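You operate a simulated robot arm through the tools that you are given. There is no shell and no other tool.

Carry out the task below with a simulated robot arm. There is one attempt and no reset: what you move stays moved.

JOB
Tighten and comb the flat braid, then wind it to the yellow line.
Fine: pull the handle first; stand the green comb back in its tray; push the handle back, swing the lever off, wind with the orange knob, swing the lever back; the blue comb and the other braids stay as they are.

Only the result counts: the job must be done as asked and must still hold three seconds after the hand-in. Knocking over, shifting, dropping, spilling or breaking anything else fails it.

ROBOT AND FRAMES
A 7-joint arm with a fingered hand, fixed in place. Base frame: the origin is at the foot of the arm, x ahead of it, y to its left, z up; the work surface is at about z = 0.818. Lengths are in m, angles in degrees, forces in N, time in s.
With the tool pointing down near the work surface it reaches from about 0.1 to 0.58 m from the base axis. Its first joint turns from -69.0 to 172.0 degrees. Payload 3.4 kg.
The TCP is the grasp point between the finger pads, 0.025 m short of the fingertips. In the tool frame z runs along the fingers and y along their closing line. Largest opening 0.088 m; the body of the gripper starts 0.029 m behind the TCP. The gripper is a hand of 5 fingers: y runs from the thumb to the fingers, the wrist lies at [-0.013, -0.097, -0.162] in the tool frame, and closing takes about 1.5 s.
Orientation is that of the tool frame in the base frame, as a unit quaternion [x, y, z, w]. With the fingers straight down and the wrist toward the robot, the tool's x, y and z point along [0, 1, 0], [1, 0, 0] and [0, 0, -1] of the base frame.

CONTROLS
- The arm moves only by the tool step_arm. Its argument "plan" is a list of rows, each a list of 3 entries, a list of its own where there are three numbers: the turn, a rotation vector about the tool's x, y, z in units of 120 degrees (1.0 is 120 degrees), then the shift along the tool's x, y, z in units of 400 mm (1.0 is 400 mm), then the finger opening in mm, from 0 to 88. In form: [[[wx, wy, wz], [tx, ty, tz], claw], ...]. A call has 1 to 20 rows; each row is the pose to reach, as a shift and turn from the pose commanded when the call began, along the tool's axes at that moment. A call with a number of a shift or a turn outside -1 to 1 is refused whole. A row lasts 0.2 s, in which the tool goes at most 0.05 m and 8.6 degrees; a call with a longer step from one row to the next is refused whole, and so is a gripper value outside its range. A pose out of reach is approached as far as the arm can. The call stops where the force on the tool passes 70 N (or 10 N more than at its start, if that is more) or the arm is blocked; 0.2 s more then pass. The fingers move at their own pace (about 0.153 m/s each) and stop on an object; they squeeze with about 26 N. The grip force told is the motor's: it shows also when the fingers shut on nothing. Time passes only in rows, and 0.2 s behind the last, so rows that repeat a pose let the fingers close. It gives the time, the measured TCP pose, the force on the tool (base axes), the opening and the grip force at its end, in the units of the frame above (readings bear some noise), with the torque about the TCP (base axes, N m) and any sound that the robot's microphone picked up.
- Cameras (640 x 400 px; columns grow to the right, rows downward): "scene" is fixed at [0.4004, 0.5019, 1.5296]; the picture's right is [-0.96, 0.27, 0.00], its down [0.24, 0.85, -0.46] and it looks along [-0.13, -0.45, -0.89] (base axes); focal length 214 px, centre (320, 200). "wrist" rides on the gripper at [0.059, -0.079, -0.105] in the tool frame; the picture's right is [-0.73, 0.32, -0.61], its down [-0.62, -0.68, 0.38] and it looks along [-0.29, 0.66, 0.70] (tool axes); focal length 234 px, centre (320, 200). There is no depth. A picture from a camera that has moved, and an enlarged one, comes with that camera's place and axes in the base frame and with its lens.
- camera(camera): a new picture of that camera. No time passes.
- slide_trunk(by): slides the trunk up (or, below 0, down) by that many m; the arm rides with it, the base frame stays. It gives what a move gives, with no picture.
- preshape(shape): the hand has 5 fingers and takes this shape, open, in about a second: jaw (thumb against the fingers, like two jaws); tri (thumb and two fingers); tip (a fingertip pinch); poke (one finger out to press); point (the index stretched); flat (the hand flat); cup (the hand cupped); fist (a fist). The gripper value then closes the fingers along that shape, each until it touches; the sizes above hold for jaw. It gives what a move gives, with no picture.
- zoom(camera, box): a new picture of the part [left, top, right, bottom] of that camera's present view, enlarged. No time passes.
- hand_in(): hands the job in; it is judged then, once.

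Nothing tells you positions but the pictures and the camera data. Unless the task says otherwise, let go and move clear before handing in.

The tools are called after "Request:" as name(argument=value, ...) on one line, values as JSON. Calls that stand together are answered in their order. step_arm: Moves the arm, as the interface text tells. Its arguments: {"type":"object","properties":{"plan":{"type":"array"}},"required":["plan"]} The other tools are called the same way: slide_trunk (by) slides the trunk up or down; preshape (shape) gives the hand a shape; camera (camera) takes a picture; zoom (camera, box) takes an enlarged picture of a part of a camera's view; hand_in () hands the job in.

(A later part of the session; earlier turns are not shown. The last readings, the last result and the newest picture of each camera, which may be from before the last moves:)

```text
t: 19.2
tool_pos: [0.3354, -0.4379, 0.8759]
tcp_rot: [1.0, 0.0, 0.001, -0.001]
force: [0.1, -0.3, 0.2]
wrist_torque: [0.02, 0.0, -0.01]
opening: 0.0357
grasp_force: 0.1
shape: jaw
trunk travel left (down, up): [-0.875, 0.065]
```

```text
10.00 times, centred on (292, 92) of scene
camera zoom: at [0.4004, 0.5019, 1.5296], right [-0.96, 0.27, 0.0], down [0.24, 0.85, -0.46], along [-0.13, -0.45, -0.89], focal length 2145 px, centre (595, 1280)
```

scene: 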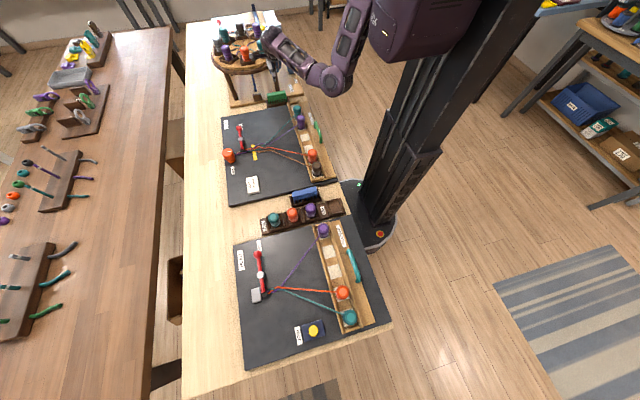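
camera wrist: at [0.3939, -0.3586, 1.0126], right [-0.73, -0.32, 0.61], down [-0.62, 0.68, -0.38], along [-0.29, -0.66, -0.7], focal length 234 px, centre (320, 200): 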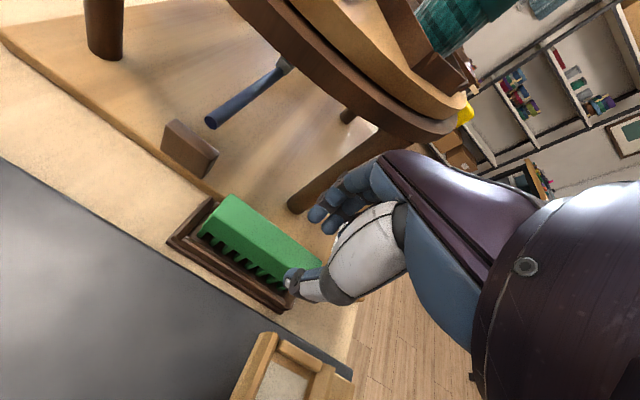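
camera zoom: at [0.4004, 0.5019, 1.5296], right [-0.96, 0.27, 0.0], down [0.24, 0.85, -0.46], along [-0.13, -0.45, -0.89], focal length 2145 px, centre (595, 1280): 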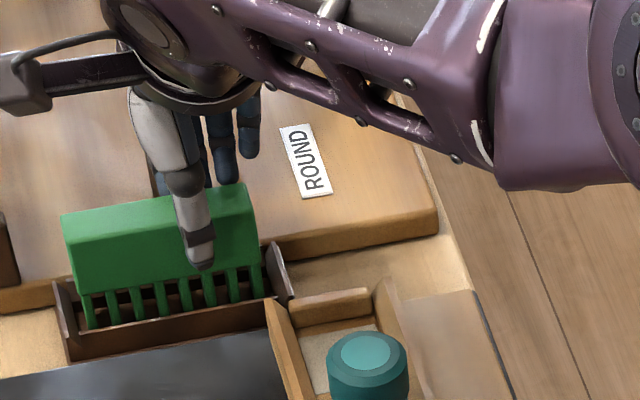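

The fingers straddle the comb. Closing on it.

Request:
step_arm(plan=[[[0, 0, 0], [0, 0, 0], 20], [[0, 0, 0], [0, 0, 0], 8], [[0, 0, 0], [0, 0, 0], 0], [[0, 0, 0], [0, 0, 0], 0], [[0, 0, 0], [0, 0, 0], 0], [[0, 0, 0], [0, 0, 0], 0], [[0, 0, 0], [0, 0, 0], 0]])

Request:
zoom(camera="wrist", box=[170, 170, 370, 330])

Request:
zoom(camera="scene", box=[265, 72, 320, 112])

```text
t: 20.8
tool_pos: [0.3361, -0.4377, 0.8772]
tcp_rot: [1.0, -0.001, 0.0, 0.0]
force: [1.1, -0.2, -0.1]
wrist_torque: [0.05, -0.02, 0.03]
opening: 0.0161
grasp_force: 25.7
shape: jaw
trunk travel left (down, up): [-0.875, 0.065]
```

```text
2.50 times, centred on (270, 250) of wrist
camera zoom: at [0.3941, -0.3585, 0.9812], right [-0.73, -0.32, 0.61], down [-0.62, 0.68, -0.38], along [-0.29, -0.66, -0.7], focal length 585 px, centre (445, 75)
```

zoom: 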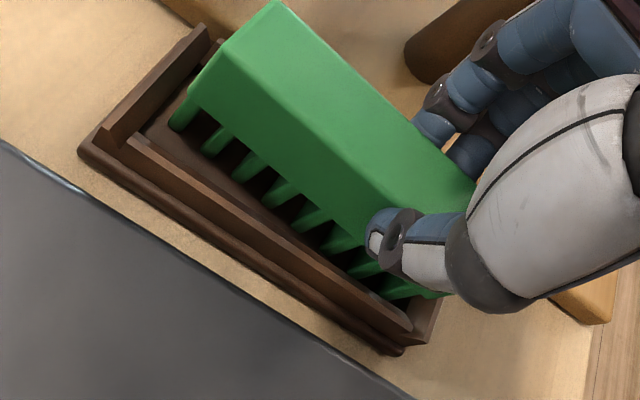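

```text
10.00 times, centred on (292, 92) of scene
camera zoom: at [0.4004, 0.5019, 1.5296], right [-0.96, 0.27, 0.0], down [0.24, 0.85, -0.46], along [-0.13, -0.45, -0.89], focal length 2145 px, centre (595, 1280)
```

zoom: 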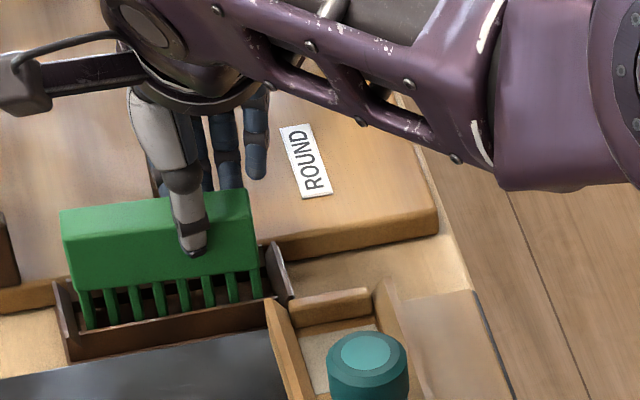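

The comb is gripped (16 mm opening). I'll lift it out, draw it away from the stand, and go up.

Request:
step_arm(plan=[[[0, 0, 0], [0, 0, -0.03], 0], [[0, 0, 0], [0, 0, -0.06], 0], [[0, 0, 0], [0, 0, -0.085], 0], [[0, 0, 0], [0, -0.04, -0.11], 0], [[0, 0, 0], [-0.01, -0.09, -0.15], 0], [[0, 0, 0], [-0.01, -0.14, -0.22], 0], [[0, 0, 0], [-0.01, -0.14, -0.28], 0], [[0, 0, 0], [-0.01, -0.14, -0.28], 0]])

Request:
camera(camera="wrist")

Request:
zoom(camera="scene", box=[215, 30, 345, 130])

```text
t: 22.4
tool_pos: [0.313, -0.4462, 1.0131]
tcp_rot: [0.997, -0.021, -0.009, 0.07]
force: [-1.8, 2.0, -0.6]
wrist_torque: [0.09, 0.07, 0.08]
opening: 0.016
grasp_force: 25.6
shape: jaw
trunk travel left (down, up): [-0.875, 0.065]
stopped in row 7: the arm was blocked; the commanded pose is now the measured one
```

```text
taken
camera wrist: at [0.3779, -0.3561, 1.1048], right [-0.73, -0.2, 0.66], down [-0.6, 0.65, -0.47], along [-0.33, -0.73, -0.59], focal length 234 px, centre (320, 200)
```

wrist: 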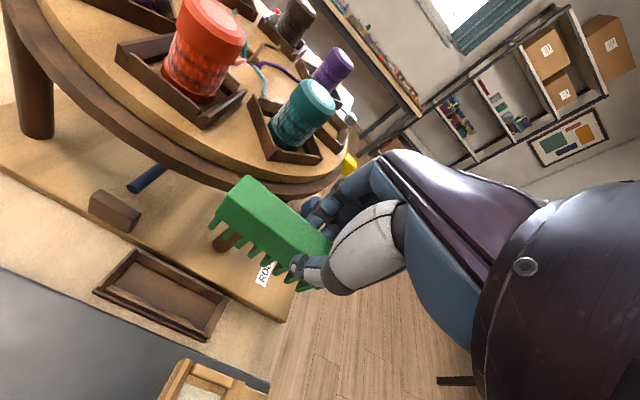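

```text
4.00 times, centred on (280, 80) of scene
camera zoom: at [0.4004, 0.5019, 1.5296], right [-0.96, 0.27, 0.0], down [0.24, 0.85, -0.46], along [-0.13, -0.45, -0.89], focal length 858 px, centre (480, 680)
```

zoom: 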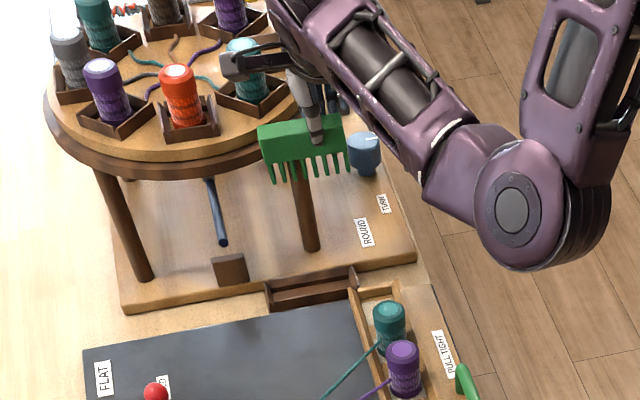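

The arm was blocked while rising and drew the hand slightly tilted, with the comb still held. I'll straighten it at a lower height, away from the stand.

Request:
step_arm(plan=[[[0.034, 0.004, -0.01], [0.025, -0.053, 0.018], 0], [[0.067, 0.009, -0.02], [0.05, -0.106, 0.036], 0], [[0.067, 0.009, -0.02], [0.05, -0.106, 0.036], 0]])

Request:
zoom(camera="scene", box=[215, 10, 375, 130])

Request:
camera(camera="wrist")

```text
t: 23.4
tool_pos: [0.3266, -0.4357, 1.0056]
tcp_rot: [0.999, -0.01, -0.004, 0.03]
force: [-1.1, 1.3, -0.3]
wrist_torque: [0.0, 0.0, -0.03]
opening: 0.016
grasp_force: 26.0
shape: jaw
trunk travel left (down, up): [-0.875, 0.065]
stopped in row 3: the arm was blocked; the commanded pose is now the measured one
```

```text
3.33 times, centred on (295, 70) of scene
camera zoom: at [0.4004, 0.5019, 1.5296], right [-0.96, 0.27, 0.0], down [0.24, 0.85, -0.46], along [-0.13, -0.45, -0.89], focal length 715 px, centre (403, 633)
```

zoom: 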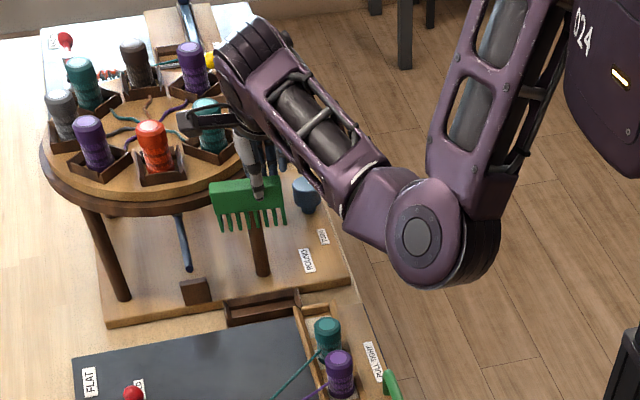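

```text
taken
camera wrist: at [0.3883, -0.3528, 1.105], right [-0.73, -0.27, 0.63], down [-0.61, 0.67, -0.42], along [-0.31, -0.69, -0.65], focal length 234 px, centre (320, 200)
```

wrist: 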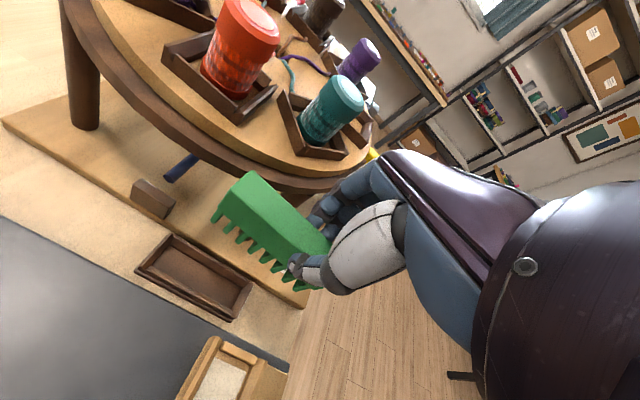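

It is still limited at this height, probably by the arm's inner reach. I'll go lower, where it has more room.

Request:
step_arm(plan=[[[0, 0, 0], [0, -0.01, 0.05], 0], [[0.0, 0.0, 0.0], [0, -0.019, 0.112], 0], [[0.0287, 0.0038, -0.0095], [0, -0.019, 0.125], 0], [[0.0287, 0.0038, -0.0095], [0, -0.019, 0.125], 0]])

Request:
zoom(camera="scene", box=[215, 10, 375, 130])

```text
t: 24.4
tool_pos: [0.3239, -0.4322, 0.9567]
tcp_rot: [1.0, -0.001, 0.0, 0.0]
force: [-0.3, 0.5, -0.2]
wrist_torque: [0.02, 0.0, 0.02]
opening: 0.0161
grasp_force: 26.3
shape: jaw
trunk travel left (down, up): [-0.875, 0.065]
```

```text
3.33 times, centred on (295, 70) of scene
camera zoom: at [0.4004, 0.5019, 1.5296], right [-0.96, 0.27, 0.0], down [0.24, 0.85, -0.46], along [-0.13, -0.45, -0.89], focal length 715 px, centre (403, 633)
```

zoom: 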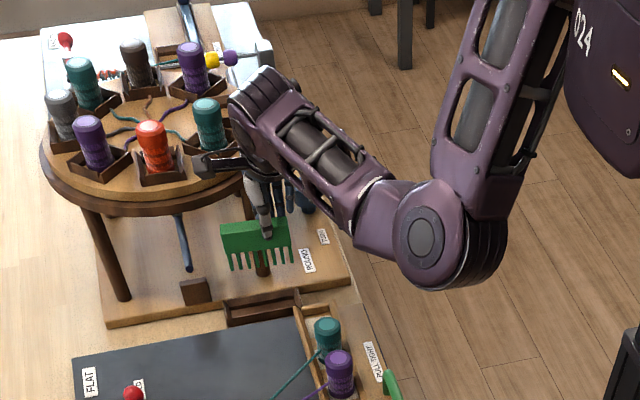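

Clear and level again. I'll carry the comb over the braid, turning it so its length runs along y.

Request:
step_arm(plan=[[[0, 0, 0], [0.025, -0.0375, 0], 0], [[0, 0, 0], [0.05, -0.075, 0], 0], [[0, 0, -0.0682], [0.0673, -0.1268, 0], 0], [[0, 0, -0.1364], [0.0845, -0.1786, 0], 0], [[0, 0, -0.2045], [0.1018, -0.2305, 0], 0], [[0, 0, -0.2727], [0.1191, -0.2823, 0], 0], [[0, 0, -0.3409], [0.1364, -0.3341, 0], 0], [[0, 0, -0.4091], [0.1536, -0.3859, 0], 0], [[0, 0, -0.4773], [0.1709, -0.4377, 0], 0], [[0, 0, -0.5455], [0.1882, -0.4895, 0], 0], [[0, 0, -0.6136], [0.2055, -0.5414, 0], 0], [[0, 0, -0.6818], [0.2227, -0.5932, 0], 0], [[0, 0, -0.75], [0.24, -0.645, 0], 0], [[0, 0, -0.75], [0.24, -0.645, 0], 0]])

Request:
camera(camera="wrist")

Request:
zoom(camera="scene", box=[215, 80, 345, 180])

```text
t: 25.4
tool_pos: [0.3509, -0.4391, 0.9946]
tcp_rot: [0.993, 0.096, -0.001, 0.07]
force: [-0.2, 0.3, -0.3]
wrist_torque: [0.0, 0.02, -0.01]
opening: 0.016
grasp_force: 26.2
shape: jaw
trunk travel left (down, up): [-0.875, 0.065]
stopped in row 4: the arm was blocked; the commanded pose is now the measured one
```

```text
taken
camera wrist: at [0.3927, -0.3373, 1.085], right [-0.66, -0.37, 0.66], down [-0.74, 0.49, -0.47], along [-0.15, -0.79, -0.59], focal length 234 px, centre (320, 200)
```

wrist: 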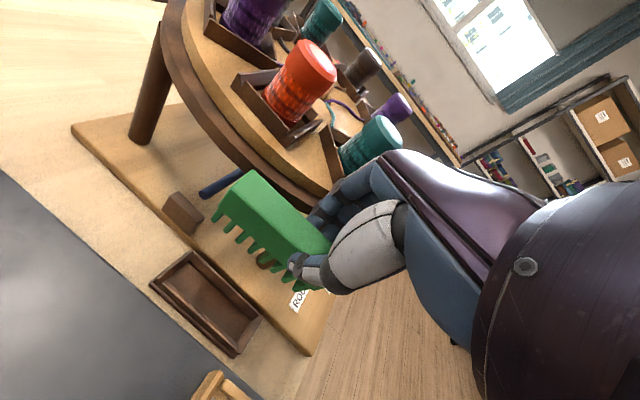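

```text
4.00 times, centred on (280, 130) of scene
camera zoom: at [0.4004, 0.5019, 1.5296], right [-0.96, 0.27, 0.0], down [0.24, 0.85, -0.46], along [-0.13, -0.45, -0.89], focal length 858 px, centre (480, 480)
```

zoom: 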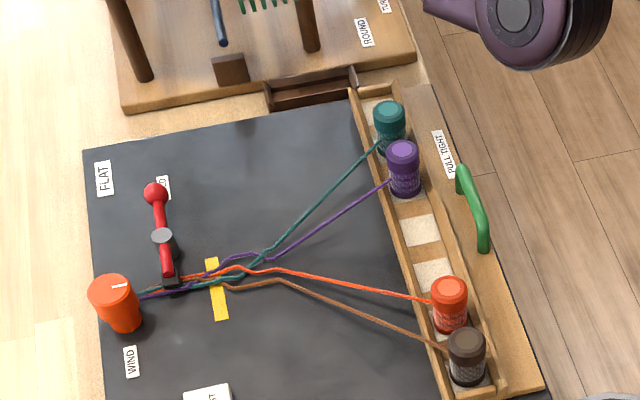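

Blocked again with a wrist tilt, so moving to +y in this wrist posture is the trouble. I'll lower and straighten, then turn the hand in place before moving.

Request:
step_arm(plan=[[[0, 0, 0], [-0.005, -0.014, 0.048], 0], [[0, 0, 0], [-0.01, -0.0285, 0.097], 0], [[0.035, 0, 0], [-0.01, -0.0285, 0.11], 0], [[0.067, 0, 0], [-0.01, -0.0285, 0.11], 0], [[0.067, 0, 0], [-0.01, -0.0285, 0.11], 0]])

Request:
zoom(camera="scene", box=[215, 0, 435, 140])

```text
t: 26.6
tool_pos: [0.3476, -0.4356, 0.949]
tcp_rot: [0.995, 0.096, -0.007, 0.0]
force: [-0.5, 0.1, -1.5]
wrist_torque: [-0.01, 0.01, 0.0]
opening: 0.0159
grasp_force: 25.9
shape: jaw
trunk travel left (down, up): [-0.875, 0.065]
```

```text
2.86 times, centred on (325, 70) of scene
camera zoom: at [0.4004, 0.5019, 1.5296], right [-0.96, 0.27, 0.0], down [0.24, 0.85, -0.46], along [-0.13, -0.45, -0.89], focal length 613 px, centre (306, 571)
```

zoom: 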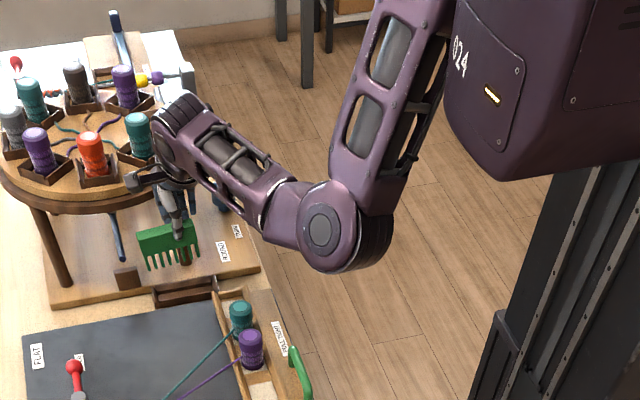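

Level again at z 0.949. I'll turn the hand in place while drawing it slightly toward the robot.

Request:
step_arm(plan=[[[0, 0, 0], [-0.023, -0.012, 0], 0], [[0, 0, -0.05], [-0.046, -0.024, 0], 0], [[0, 0, -0.11], [-0.046, -0.024, 0], 0], [[0, 0, -0.17], [-0.046, -0.024, 0], 0], [[0, 0, -0.23], [-0.046, -0.024, 0], 0], [[0, 0, -0.28], [-0.046, -0.024, 0], 0], [[0, 0, -0.28], [-0.046, -0.024, 0], 0]])

Request:
zoom(camera="scene", box=[215, 0, 435, 140])

```text
t: 28.2
tool_pos: [0.3267, -0.4294, 0.9484]
tcp_rot: [0.925, 0.38, -0.008, -0.002]
force: [0.9, -0.4, 0.2]
wrist_torque: [-0.03, 0.02, -0.01]
opening: 0.0161
grasp_force: 26.1
shape: jaw
trunk travel left (down, up): [-0.875, 0.065]
```

```text
2.86 times, centred on (325, 70) of scene
camera zoom: at [0.4004, 0.5019, 1.5296], right [-0.96, 0.27, 0.0], down [0.24, 0.85, -0.46], along [-0.13, -0.45, -0.89], focal length 613 px, centre (306, 571)
```

zoom: 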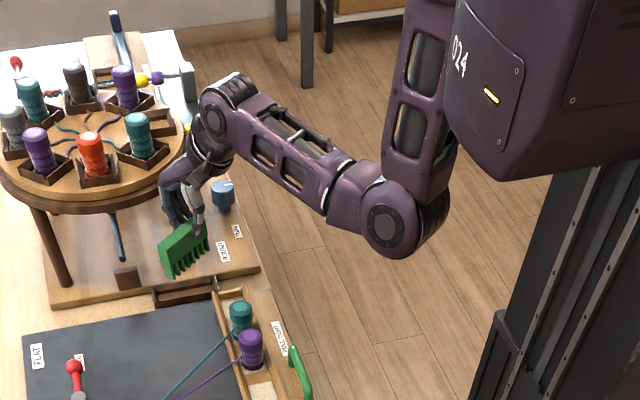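

Now the hand points along the arm. I'll carry the comb to just rail-side of the braid, finishing the turn on the way.

Request:
step_arm(plan=[[[0, 0, -0.042], [0.0683, -0.0322, -0.0025], 0], [[0, 0, -0.084], [0.1366, -0.0644, -0.005], 0], [[0, 0, -0.126], [0.2049, -0.0967, -0.0075], 0], [[0, 0, -0.168], [0.2732, -0.1289, -0.01], 0], [[0, 0, -0.21], [0.3414, -0.1611, -0.0125], 0], [[0, 0, -0.252], [0.4097, -0.1933, -0.015], 0], [[0, 0, -0.294], [0.478, -0.2256, -0.0175], 0], [[0, 0, -0.336], [0.5463, -0.2578, -0.02], 0], [[0, 0, -0.3775], [0.6146, -0.29, -0.0225], 0], [[0, 0, -0.3775], [0.6146, -0.29, -0.0225], 0]])

Request:
camera(camera="wrist")

Request:
zoom(camera="scene", box=[215, 80, 345, 180])

```text
t: 30.4
tool_pos: [0.4198, -0.1724, 0.955]
tcp_rot: [0.708, 0.707, -0.007, -0.004]
force: [0.1, 0.5, -0.4]
wrist_torque: [-0.02, -0.02, -0.04]
opening: 0.0161
grasp_force: 25.9
shape: jaw
trunk travel left (down, up): [-0.875, 0.065]
```

```text
taken
camera wrist: at [0.343, -0.1146, 1.0601], right [0.33, -0.72, 0.6], down [-0.69, -0.62, -0.37], along [0.65, -0.29, -0.7], focal length 234 px, centre (320, 200)
```

wrist: 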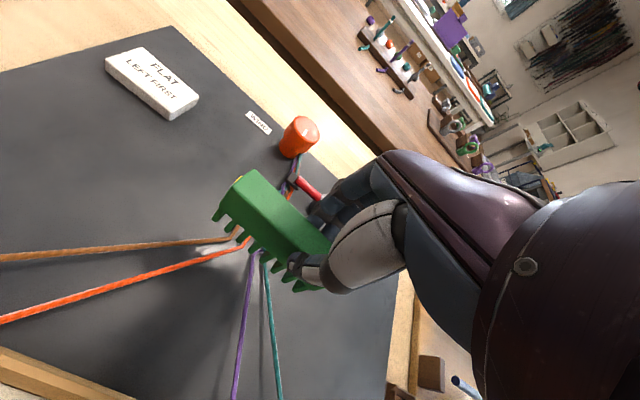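

```text
4.00 times, centred on (280, 130) of scene
camera zoom: at [0.4004, 0.5019, 1.5296], right [-0.96, 0.27, 0.0], down [0.24, 0.85, -0.46], along [-0.13, -0.45, -0.89], focal length 858 px, centre (480, 480)
```

zoom: 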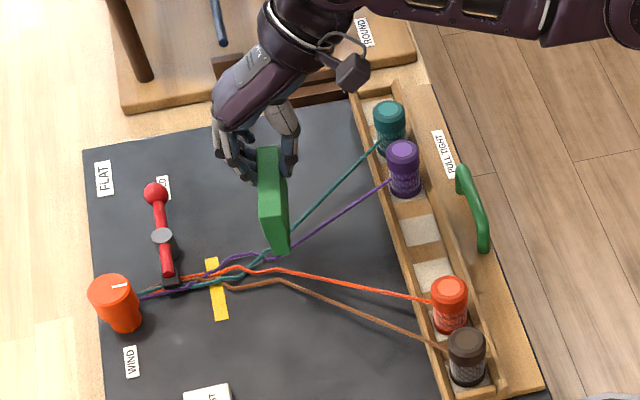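

I'll enlarge to see the comb's pose relative to the threads.

Request:
zoom(camera="scene", box=[235, 105, 305, 155])

Request:
zoom(camera="wrist", box=[180, 140, 380, 320])

```text
8.00 times, centred on (270, 130) of scene
camera zoom: at [0.4004, 0.5019, 1.5296], right [-0.96, 0.27, 0.0], down [0.24, 0.85, -0.46], along [-0.13, -0.45, -0.89], focal length 1716 px, centre (720, 760)
```

zoom: 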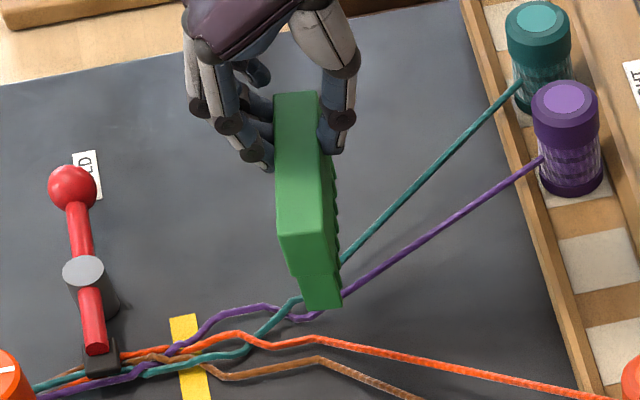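

```text
2.22 times, centred on (280, 230) of wrist
camera zoom: at [0.343, -0.1146, 1.0601], right [0.33, -0.72, 0.6], down [-0.69, -0.62, -0.37], along [0.65, -0.29, -0.7], focal length 520 px, centre (409, 133)
```

zoom: 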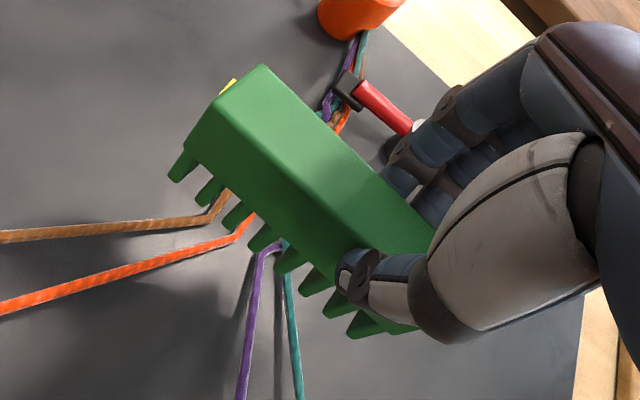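

The comb sits about 8° yawed in the grip, with its centre near y −0.15. I'll correct the yaw, centre it on the threads and lower it among them.

Request:
step_arm(plan=[[[0, 0, -0.03], [-0.008, 0, 0.04], 0], [[0, 0, -0.065], [-0.015, 0, 0.08], 0], [[0, 0, -0.065], [-0.015, 0, 0.12], 0], [[0, 0, -0.065], [-0.015, 0, 0.15], 0], [[0, 0, -0.065], [-0.015, 0, 0.15], 0]])

Request:
zoom(camera="scene", box=[235, 105, 305, 165])

Request:
zoom(camera="wrist", box=[180, 140, 380, 320])

```text
t: 31.6
tool_pos: [0.4197, -0.1798, 0.8946]
tcp_rot: [0.658, 0.753, -0.007, -0.004]
force: [-0.2, 0.9, -0.9]
wrist_torque: [-0.04, 0.0, -0.02]
opening: 0.016
grasp_force: 26.2
shape: jaw
trunk travel left (down, up): [-0.875, 0.065]
```

```text
6.67 times, centred on (270, 135) of scene
camera zoom: at [0.4004, 0.5019, 1.5296], right [-0.96, 0.27, 0.0], down [0.24, 0.85, -0.46], along [-0.13, -0.45, -0.89], focal length 1430 px, centre (653, 633)
```

zoom: 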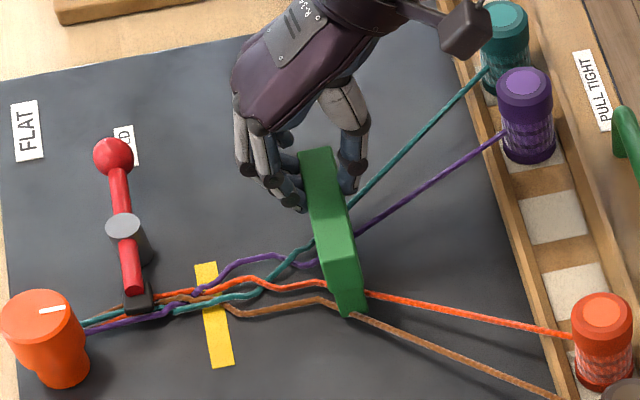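

```text
2.22 times, centred on (280, 230) of wrist
camera zoom: at [0.3352, -0.1319, 1.0004], right [0.43, -0.67, 0.6], down [-0.6, -0.71, -0.37], along [0.68, -0.2, -0.71], focal length 520 px, centre (409, 133)
```

zoom: 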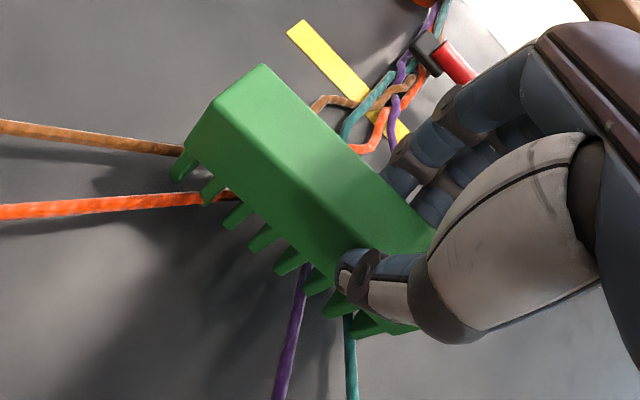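

The comb is now parallel to the yellow line. I'll shift it 8 mm toward the brown thread and lower it further.

Request:
step_arm(plan=[[[0, 0, 0], [0.02, 0.003, 0], 0], [[0, 0, 0], [0.02, 0.003, 0.015], 0], [[0, 0, 0], [0.02, 0.003, 0.03], 0], [[0, 0, 0], [0.02, 0.003, 0.03], 0]])

Request:
zoom(camera="scene", box=[235, 105, 305, 165])

Request:
zoom(camera="wrist", box=[180, 140, 380, 320])

```text
t: 32.6
tool_pos: [0.42, -0.1729, 0.8847]
tcp_rot: [0.658, 0.753, -0.004, -0.002]
force: [-2.0, -1.2, 13.0]
wrist_torque: [-0.04, 0.04, 0.02]
opening: 0.0163
grasp_force: 26.2
shape: jaw
trunk travel left (down, up): [-0.875, 0.065]
```

```text
6.67 times, centred on (270, 135) of scene
camera zoom: at [0.4004, 0.5019, 1.5296], right [-0.96, 0.27, 0.0], down [0.24, 0.85, -0.46], along [-0.13, -0.45, -0.89], focal length 1430 px, centre (653, 633)
```

zoom: 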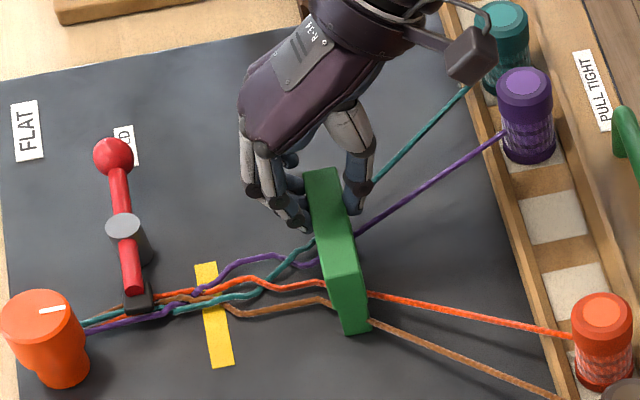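

```text
2.22 times, centred on (280, 230) of wrist
camera zoom: at [0.3348, -0.1238, 0.9904], right [0.42, -0.67, 0.6], down [-0.6, -0.71, -0.37], along [0.68, -0.2, -0.7], focal length 520 px, centre (409, 133)
```

zoom: 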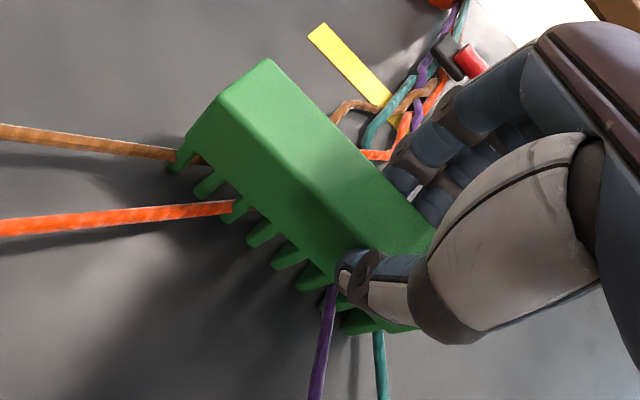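

The teeth reach the board at about z 0.829, with the threads between them. I'll ease up 1.5 mm and draw the comb toward the lever.

Request:
step_arm(plan=[[[0, 0, 0], [0, 0, -0.004], 0], [[0, 0, 0], [-0.0034, 0.025, -0.004], 0], [[0, 0, 0], [-0.0068, 0.05, -0.004], 0], [[0, 0, 0], [-0.0102, 0.075, -0.004], 0], [[0, 0, 0], [-0.0136, 0.1, -0.004], 0], [[0, 0, 0], [-0.017, 0.124, -0.004], 0], [[0, 0, 0], [-0.017, 0.124, -0.004], 0]])

Request:
zoom(camera="scene", box=[235, 105, 305, 165])

Request:
zoom(camera="wrist", box=[180, 100, 380, 320])

```text
t: 34.2
tool_pos: [0.4675, -0.1735, 0.8856]
tcp_rot: [0.658, 0.753, -0.005, -0.004]
force: [-5.3, 0.0, 14.0]
wrist_torque: [0.07, 0.28, -0.01]
opening: 0.0175
grasp_force: 26.1
shape: jaw
trunk travel left (down, up): [-0.875, 0.065]
```

```text
6.67 times, centred on (270, 135) of scene
camera zoom: at [0.4004, 0.5019, 1.5296], right [-0.96, 0.27, 0.0], down [0.24, 0.85, -0.46], along [-0.13, -0.45, -0.89], focal length 1430 px, centre (653, 633)
```

zoom: 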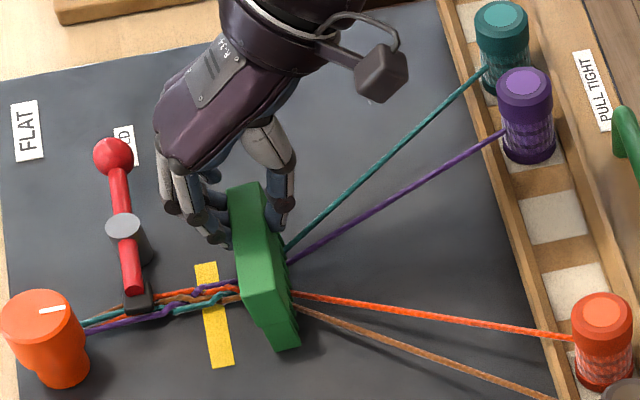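

```text
1.82 times, centred on (280, 210) of wrist
camera zoom: at [0.383, -0.1235, 0.9909], right [0.42, -0.67, 0.6], down [-0.6, -0.71, -0.37], along [0.68, -0.2, -0.7], focal length 426 px, centre (393, 182)
```

zoom: 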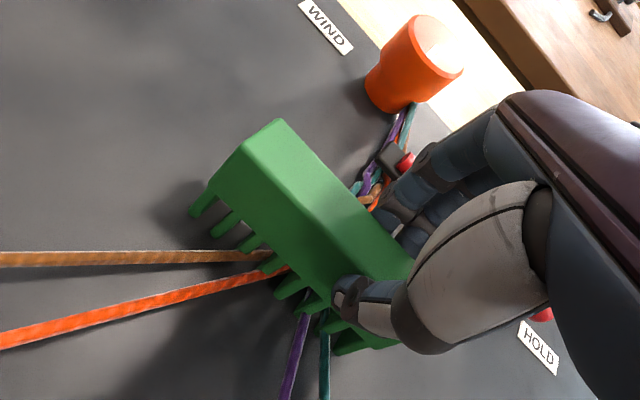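

The comb is packing the crossings toward the lever and the threads behind it are straight. I'll ease up 2 mm and go on a little further, watching the force.

Request:
step_arm(plan=[[[0, 0, 0], [0, 0, -0.005], 0], [[0, 0, 0], [-0.0027, 0.02, -0.005], 0], [[0, 0, 0], [-0.0054, 0.04, -0.005], 0], [[0, 0, 0], [-0.0068, 0.05, -0.005], 0], [[0, 0, 0], [-0.0068, 0.05, -0.005], 0]])

Request:
zoom(camera="scene", box=[235, 105, 305, 165])

Request:
zoom(camera="wrist", box=[180, 100, 380, 320])

```text
t: 35.4
tool_pos: [0.4871, -0.1723, 0.8859]
tcp_rot: [0.658, 0.753, -0.007, -0.005]
force: [-11.6, 1.8, 4.0]
wrist_torque: [0.01, 0.48, 0.12]
opening: 0.0174
grasp_force: 26.2
shape: jaw
trunk travel left (down, up): [-0.875, 0.065]
```

```text
6.67 times, centred on (270, 135) of scene
camera zoom: at [0.4004, 0.5019, 1.5296], right [-0.96, 0.27, 0.0], down [0.24, 0.85, -0.46], along [-0.13, -0.45, -0.89], focal length 1430 px, centre (653, 633)
```

zoom: 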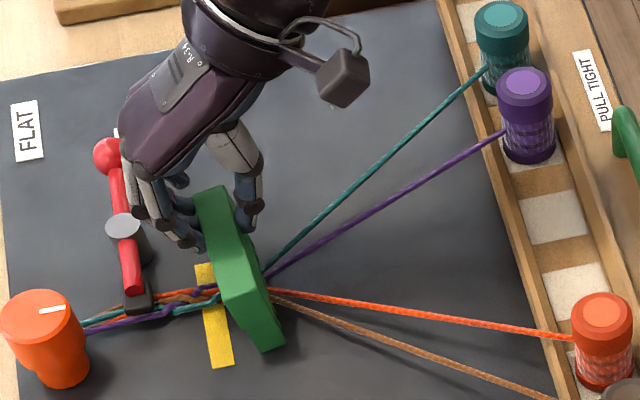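

```text
1.82 times, centred on (280, 210) of wrist
camera zoom: at [0.4026, -0.1241, 0.992], right [0.43, -0.67, 0.6], down [-0.6, -0.71, -0.37], along [0.68, -0.2, -0.71], focal length 426 px, centre (393, 182)
```

zoom: 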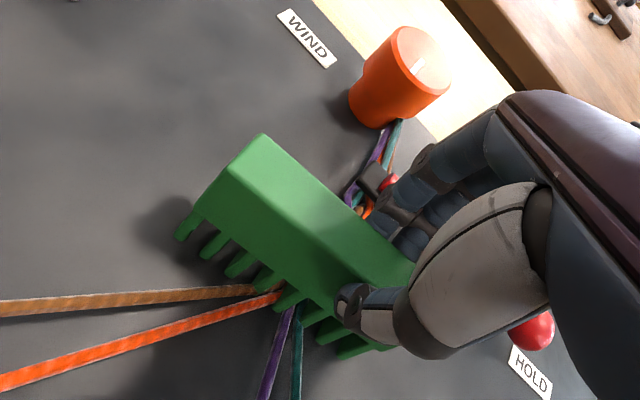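

Resistance is growing and the comb begins to turn in the grip, so I'll lift it out and inspect the braid.

Request:
step_arm(plan=[[[0, 0, 0], [0.002, -0.015, -0.02], 0], [[0, 0, 0], [0.002, -0.015, -0.06], 0], [[0, 0, 0], [0.002, -0.015, -0.11], 0], [[0, 0, 0], [0.008, -0.06, -0.16], 0], [[0, 0, 0], [0.016, -0.12, -0.18], 0], [[0, 0, 0], [0.016, -0.12, -0.18], 0]])

Request:
zoom(camera="scene", box=[235, 105, 305, 165])

Request:
zoom(camera="wrist", box=[180, 100, 380, 320])

```text
t: 36.8
tool_pos: [0.4434, -0.1719, 0.9599]
tcp_rot: [0.658, 0.753, -0.005, -0.005]
force: [-0.5, 0.1, -0.6]
wrist_torque: [-0.01, -0.04, -0.02]
opening: 0.0165
grasp_force: 25.4
shape: jaw
trunk travel left (down, up): [-0.875, 0.065]
```

```text
6.67 times, centred on (270, 135) of scene
camera zoom: at [0.4004, 0.5019, 1.5296], right [-0.96, 0.27, 0.0], down [0.24, 0.85, -0.46], along [-0.13, -0.45, -0.89], focal length 1430 px, centre (653, 633)
```

zoom: 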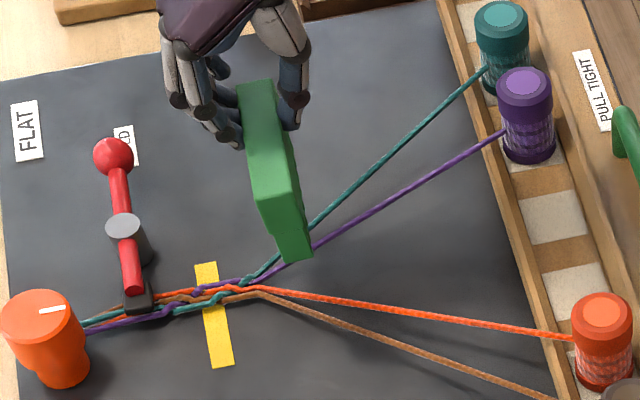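

```text
1.82 times, centred on (280, 210) of wrist
camera zoom: at [0.3586, -0.1238, 1.0648], right [0.43, -0.67, 0.6], down [-0.6, -0.71, -0.37], along [0.68, -0.2, -0.71], focal length 426 px, centre (393, 182)
```

zoom: 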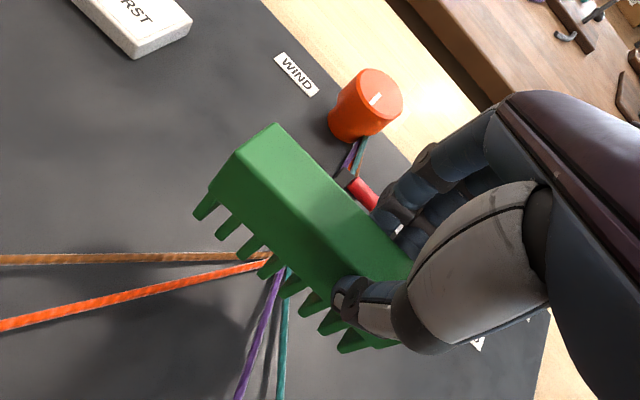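

The braid is now packed, with its end at about x 0.479, some 3 cm short of the yellow line at 0.508. I'll look closer to judge whether another stroke is needed.

Request:
zoom(camera="scene", box=[242, 138, 272, 160])

Request:
zoom(camera="scene", box=[250, 110, 280, 135])

```text
16.00 times, centred on (257, 149) of scene
camera zoom: at [0.4004, 0.5019, 1.5296], right [-0.96, 0.27, 0.0], down [0.24, 0.85, -0.46], along [-0.13, -0.45, -0.89], focal length 3432 px, centre (1328, 1016)
```

zoom: 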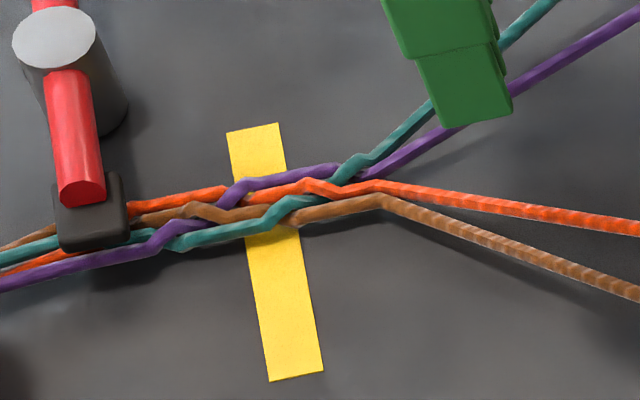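

```text
16.00 times, centred on (265, 122) of scene
camera zoom: at [0.4004, 0.5019, 1.5296], right [-0.96, 0.27, 0.0], down [0.24, 0.85, -0.46], along [-0.13, -0.45, -0.89], focal length 3432 px, centre (1200, 1440)
```

zoom: 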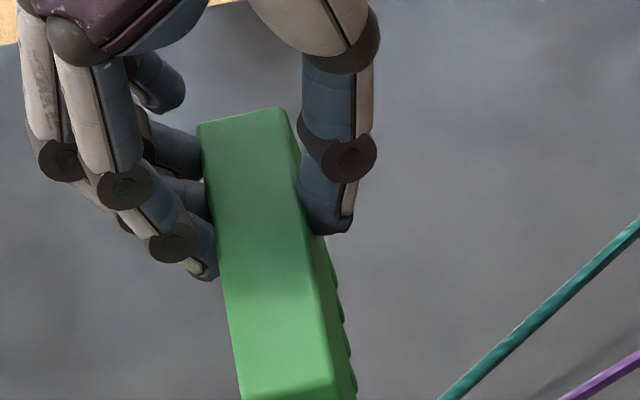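

The crossings are evenly packed, with the same pitch as the woven part. Now I'll take the comb back to its tray by the way it came, through the half-turned pose.

Request:
step_arm(plan=[[[0, 0, 0.0439], [-0.0599, -0.0375, 0.003], 0], [[0, 0, 0.0878], [-0.1198, -0.0751, 0.006], 0], [[0, 0, 0.1317], [-0.1797, -0.1126, 0.009], 0], [[0, 0, 0.1756], [-0.2396, -0.1502, 0.012], 0], [[0, 0, 0.2195], [-0.2995, -0.1877, 0.015], 0], [[0, 0, 0.2634], [-0.3594, -0.2252, 0.017], 0], [[0, 0, 0.3073], [-0.4193, -0.2628, 0.02], 0], [[0, 0, 0.3512], [-0.4792, -0.3003, 0.023], 0], [[0, 0, 0.3951], [-0.5391, -0.3379, 0.026], 0], [[0, 0, 0.439], [-0.599, -0.3754, 0.029], 0], [[0, 0, 0.439], [-0.599, -0.3754, 0.029], 0]])

Request:
camera(camera="wrist")

Request:
zoom(camera="scene", box=[215, 30, 345, 130])

```text
t: 39.2
tool_pos: [0.326, -0.4288, 0.9508]
tcp_rot: [0.924, 0.382, -0.008, -0.002]
force: [0.1, 0.0, -0.9]
wrist_torque: [-0.07, -0.01, -0.03]
opening: 0.0166
grasp_force: 25.6
shape: jaw
trunk travel left (down, up): [-0.875, 0.065]
```

```text
taken
camera wrist: at [0.3132, -0.3317, 1.0549], right [-0.28, -0.74, 0.61], down [-0.93, 0.04, -0.37], along [0.25, -0.67, -0.7], focal length 234 px, centre (320, 200)
```

wrist: 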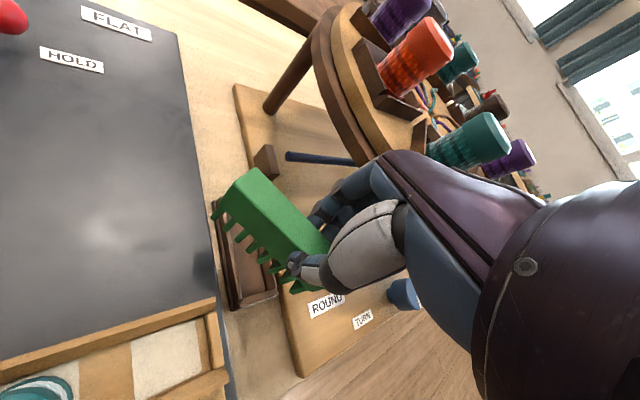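

```text
4.00 times, centred on (280, 80) of scene
camera zoom: at [0.4004, 0.5019, 1.5296], right [-0.96, 0.27, 0.0], down [0.24, 0.85, -0.46], along [-0.13, -0.45, -0.89], focal length 858 px, centre (480, 680)
```

zoom: 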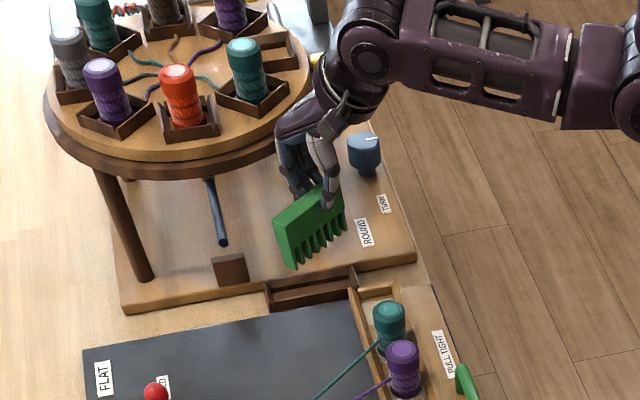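

Next I'll finish the turn over the tray.

Request:
step_arm(plan=[[[0, 0, 0.0625], [0, 0.005, 0.0025], 0], [[0, 0, 0.125], [0, 0.01, 0.005], 0], [[0, 0, 0.1875], [0, 0.015, 0.0075], 0], [[0, 0, 0.25], [-0.001, 0.02, 0.01], 0], [[0, 0, 0.3125], [-0.002, 0.0265, 0.0125], 0], [[0, 0, 0.3125], [-0.002, 0.0265, 0.0125], 0]])

Request:
camera(camera="wrist")

Request:
zoom(camera="scene", box=[260, 70, 320, 115])

Request:
zoom(camera="wrist", box=[140, 140, 360, 320])

```text
t: 40.6
tool_pos: [0.3316, -0.4388, 0.9457]
tcp_rot: [0.998, 0.065, -0.008, 0.0]
force: [0.2, 0.1, -0.3]
wrist_torque: [0.03, 0.03, 0.01]
opening: 0.0167
grasp_force: 25.6
shape: jaw
trunk travel left (down, up): [-0.875, 0.065]
```

```text
taken
camera wrist: at [0.3823, -0.3516, 1.0482], right [-0.67, -0.41, 0.62], down [-0.71, 0.59, -0.37], along [-0.21, -0.69, -0.69], focal length 234 px, centre (320, 200)
```

wrist: 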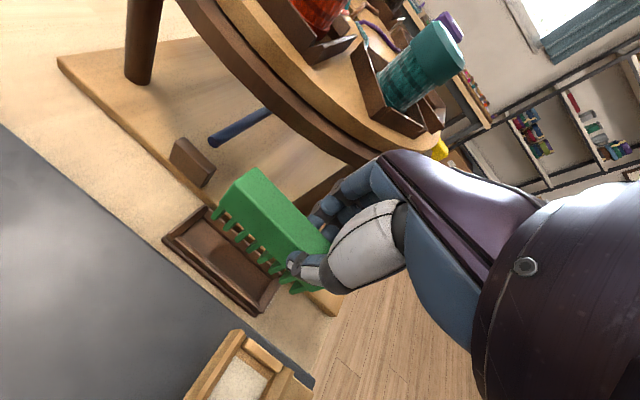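

```text
8.89 times, centred on (290, 92) of scene
camera zoom: at [0.4004, 0.5019, 1.5296], right [-0.96, 0.27, 0.0], down [0.24, 0.85, -0.46], along [-0.13, -0.45, -0.89], focal length 1906 px, centre (587, 1156)
```

zoom: 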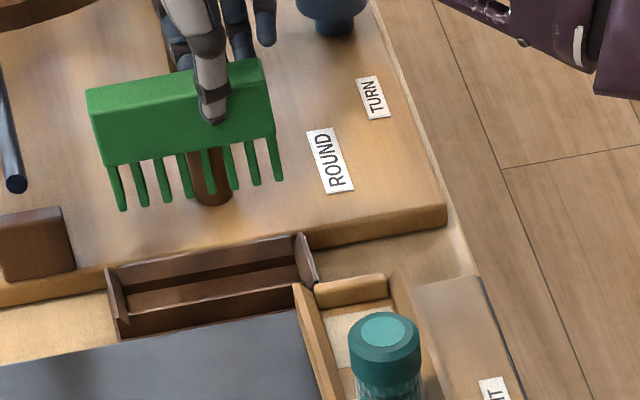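

```text
2.22 times, centred on (250, 230) of wrist
camera zoom: at [0.3823, -0.3516, 1.0482], right [-0.67, -0.41, 0.62], down [-0.71, 0.59, -0.37], along [-0.21, -0.69, -0.69], focal length 520 px, centre (476, 133)
```

zoom: 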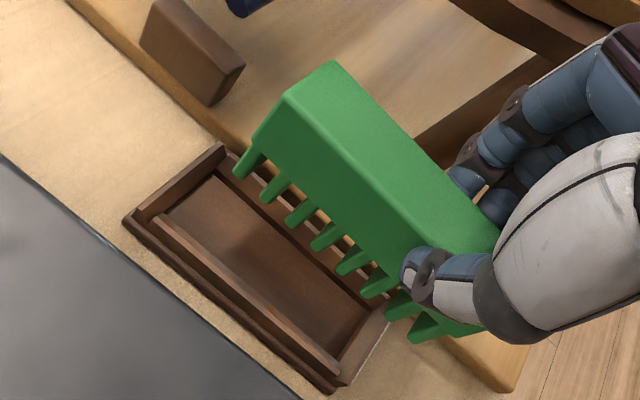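

The comb is aligned with the tray; it needs to go about 3 mm in +x and −y. I'll lower it in gently.

Request:
step_arm(plan=[[[0, 0, 0], [0.0065, 0.0085, 0.03], 0], [[0, 0, 0], [0.0065, 0.0085, 0.07], 0], [[0, 0, 0], [0.0065, 0.0085, 0.1], 0], [[0, 0, 0], [0.0065, 0.0085, 0.1], 0]])

Request:
zoom(camera="scene", box=[260, 70, 320, 115])

Request:
zoom(camera="wrist", box=[140, 140, 360, 320])

```text
t: 41.6
tool_pos: [0.3347, -0.4412, 0.9036]
tcp_rot: [0.998, 0.065, -0.008, 0.002]
force: [-0.4, 0.3, -1.5]
wrist_torque: [-0.01, 0.02, 0.02]
opening: 0.0165
grasp_force: 25.5
shape: jaw
trunk travel left (down, up): [-0.875, 0.065]
```

```text
8.89 times, centred on (290, 92) of scene
camera zoom: at [0.4004, 0.5019, 1.5296], right [-0.96, 0.27, 0.0], down [0.24, 0.85, -0.46], along [-0.13, -0.45, -0.89], focal length 1906 px, centre (587, 1156)
```

zoom: 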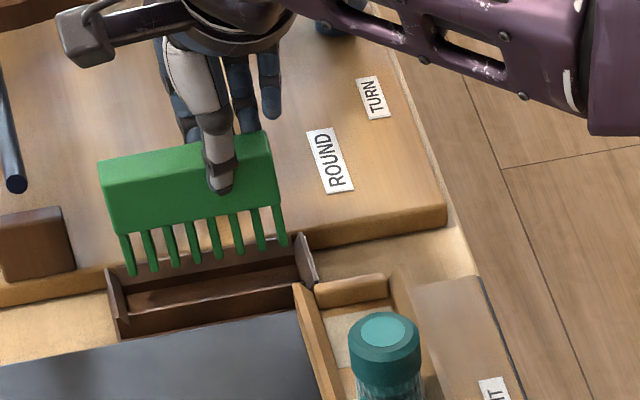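

```text
2.22 times, centred on (250, 230) of wrist
camera zoom: at [0.3849, -0.3549, 1.0074], right [-0.67, -0.41, 0.62], down [-0.71, 0.59, -0.37], along [-0.21, -0.69, -0.69], focal length 520 px, centre (476, 133)
```

zoom: 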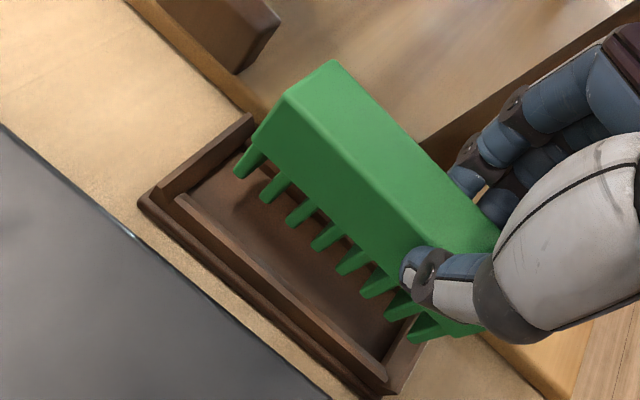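

Close; comparing with its original stance, it needs about 3.5 mm more toward −y. I'll shift and lower until it touches.

Request:
step_arm(plan=[[[0, 0, 0], [-0.001, 0.0087, 0], 0], [[0, 0, 0], [-0.001, 0.0087, 0.025], 0], [[0, 0, 0], [-0.001, 0.0087, 0.045], 0], [[0, 0, 0], [-0.001, 0.0087, 0.058], 0], [[0, 0, 0], [-0.001, 0.0087, 0.062], 0], [[0, 0, 0], [-0.001, 0.0087, 0.062], 0]])

Request:
zoom(camera="scene", box=[260, 70, 320, 115])

Request:
zoom(camera="wrist", box=[140, 140, 360, 320])

```text
t: 43.0
tool_pos: [0.3359, -0.444, 0.8785]
tcp_rot: [0.998, 0.065, -0.009, 0.001]
force: [-0.4, -1.0, -0.5]
wrist_torque: [0.06, 0.0, 0.06]
opening: 0.0166
grasp_force: 26.2
shape: jaw
trunk travel left (down, up): [-0.875, 0.065]
```

```text
8.89 times, centred on (290, 92) of scene
camera zoom: at [0.4004, 0.5019, 1.5296], right [-0.96, 0.27, 0.0], down [0.24, 0.85, -0.46], along [-0.13, -0.45, -0.89], focal length 1906 px, centre (587, 1156)
```

zoom: 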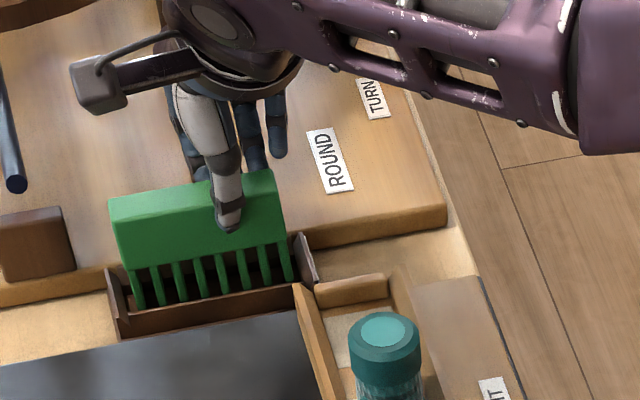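

```text
2.22 times, centred on (250, 230) of wrist
camera zoom: at [0.3842, -0.3582, 0.9832], right [-0.67, -0.41, 0.62], down [-0.71, 0.59, -0.37], along [-0.21, -0.69, -0.69], focal length 520 px, centre (476, 133)
```

zoom: 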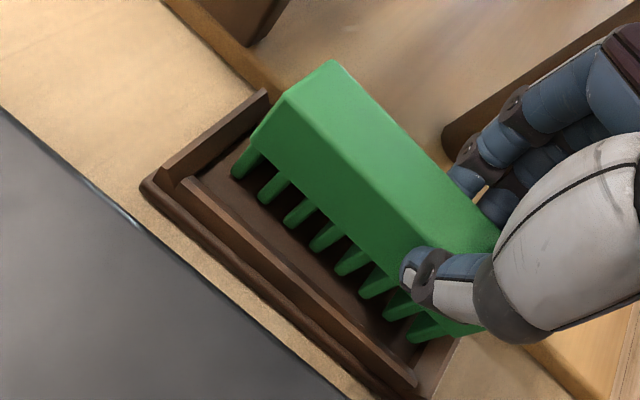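

The teeth are inside the tray without contact yet. I'll lower in 1 mm steps.

Request:
step_arm(plan=[[[0, 0, 0], [0, 0, 0.004], 0], [[0, 0, 0], [0, 0, 0.007], 0], [[0, 0, 0], [0, 0, 0.007], 0]])

Request:
zoom(camera="wrist", box=[140, 140, 360, 320])

```text
t: 43.8
tool_pos: [0.3364, -0.4438, 0.877]
tcp_rot: [0.998, 0.066, -0.008, 0.001]
force: [-0.9, 0.9, 0.1]
wrist_torque: [0.04, -0.02, 0.03]
opening: 0.0167
grasp_force: 25.7
shape: jaw
trunk travel left (down, up): [-0.875, 0.065]
```

```text
2.22 times, centred on (250, 230) of wrist
camera zoom: at [0.3843, -0.3581, 0.9806], right [-0.67, -0.41, 0.62], down [-0.71, 0.59, -0.37], along [-0.21, -0.69, -0.69], focal length 520 px, centre (476, 133)
```

zoom: 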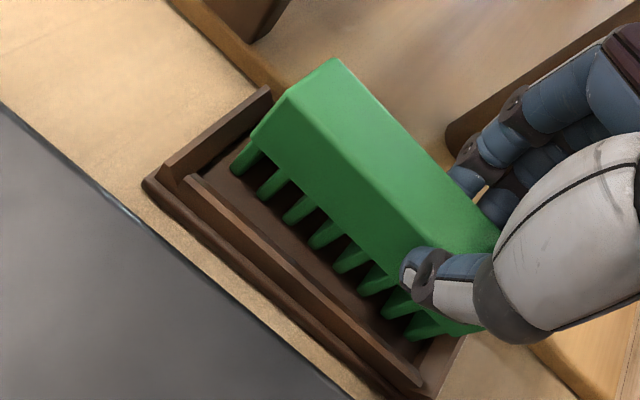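

Request:
step_arm(plan=[[[0, 0, 0], [0, 0, 0.004], 0], [[0, 0, 0], [0, 0, 0.008], 0], [[0, 0, 0], [0, 0, 0.008], 0]])

Request:
zoom(camera="wrist", box=[140, 140, 360, 320])

```text
t: 44.6
tool_pos: [0.3349, -0.4444, 0.8757]
tcp_rot: [0.998, 0.065, -0.007, 0.002]
force: [0.4, 1.6, 10.0]
wrist_torque: [-0.02, -0.01, 0.05]
opening: 0.0169
grasp_force: 25.9
shape: jaw
trunk travel left (down, up): [-0.875, 0.065]
```

```text
2.22 times, centred on (250, 230) of wrist
camera zoom: at [0.3837, -0.3571, 0.9788], right [-0.67, -0.41, 0.62], down [-0.71, 0.59, -0.38], along [-0.21, -0.69, -0.69], focal length 520 px, centre (476, 133)
```

zoom: 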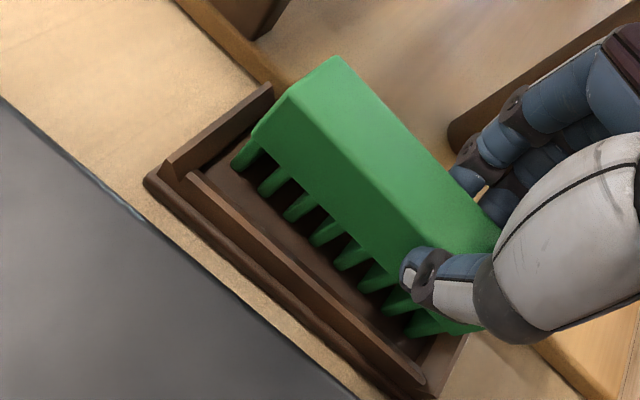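

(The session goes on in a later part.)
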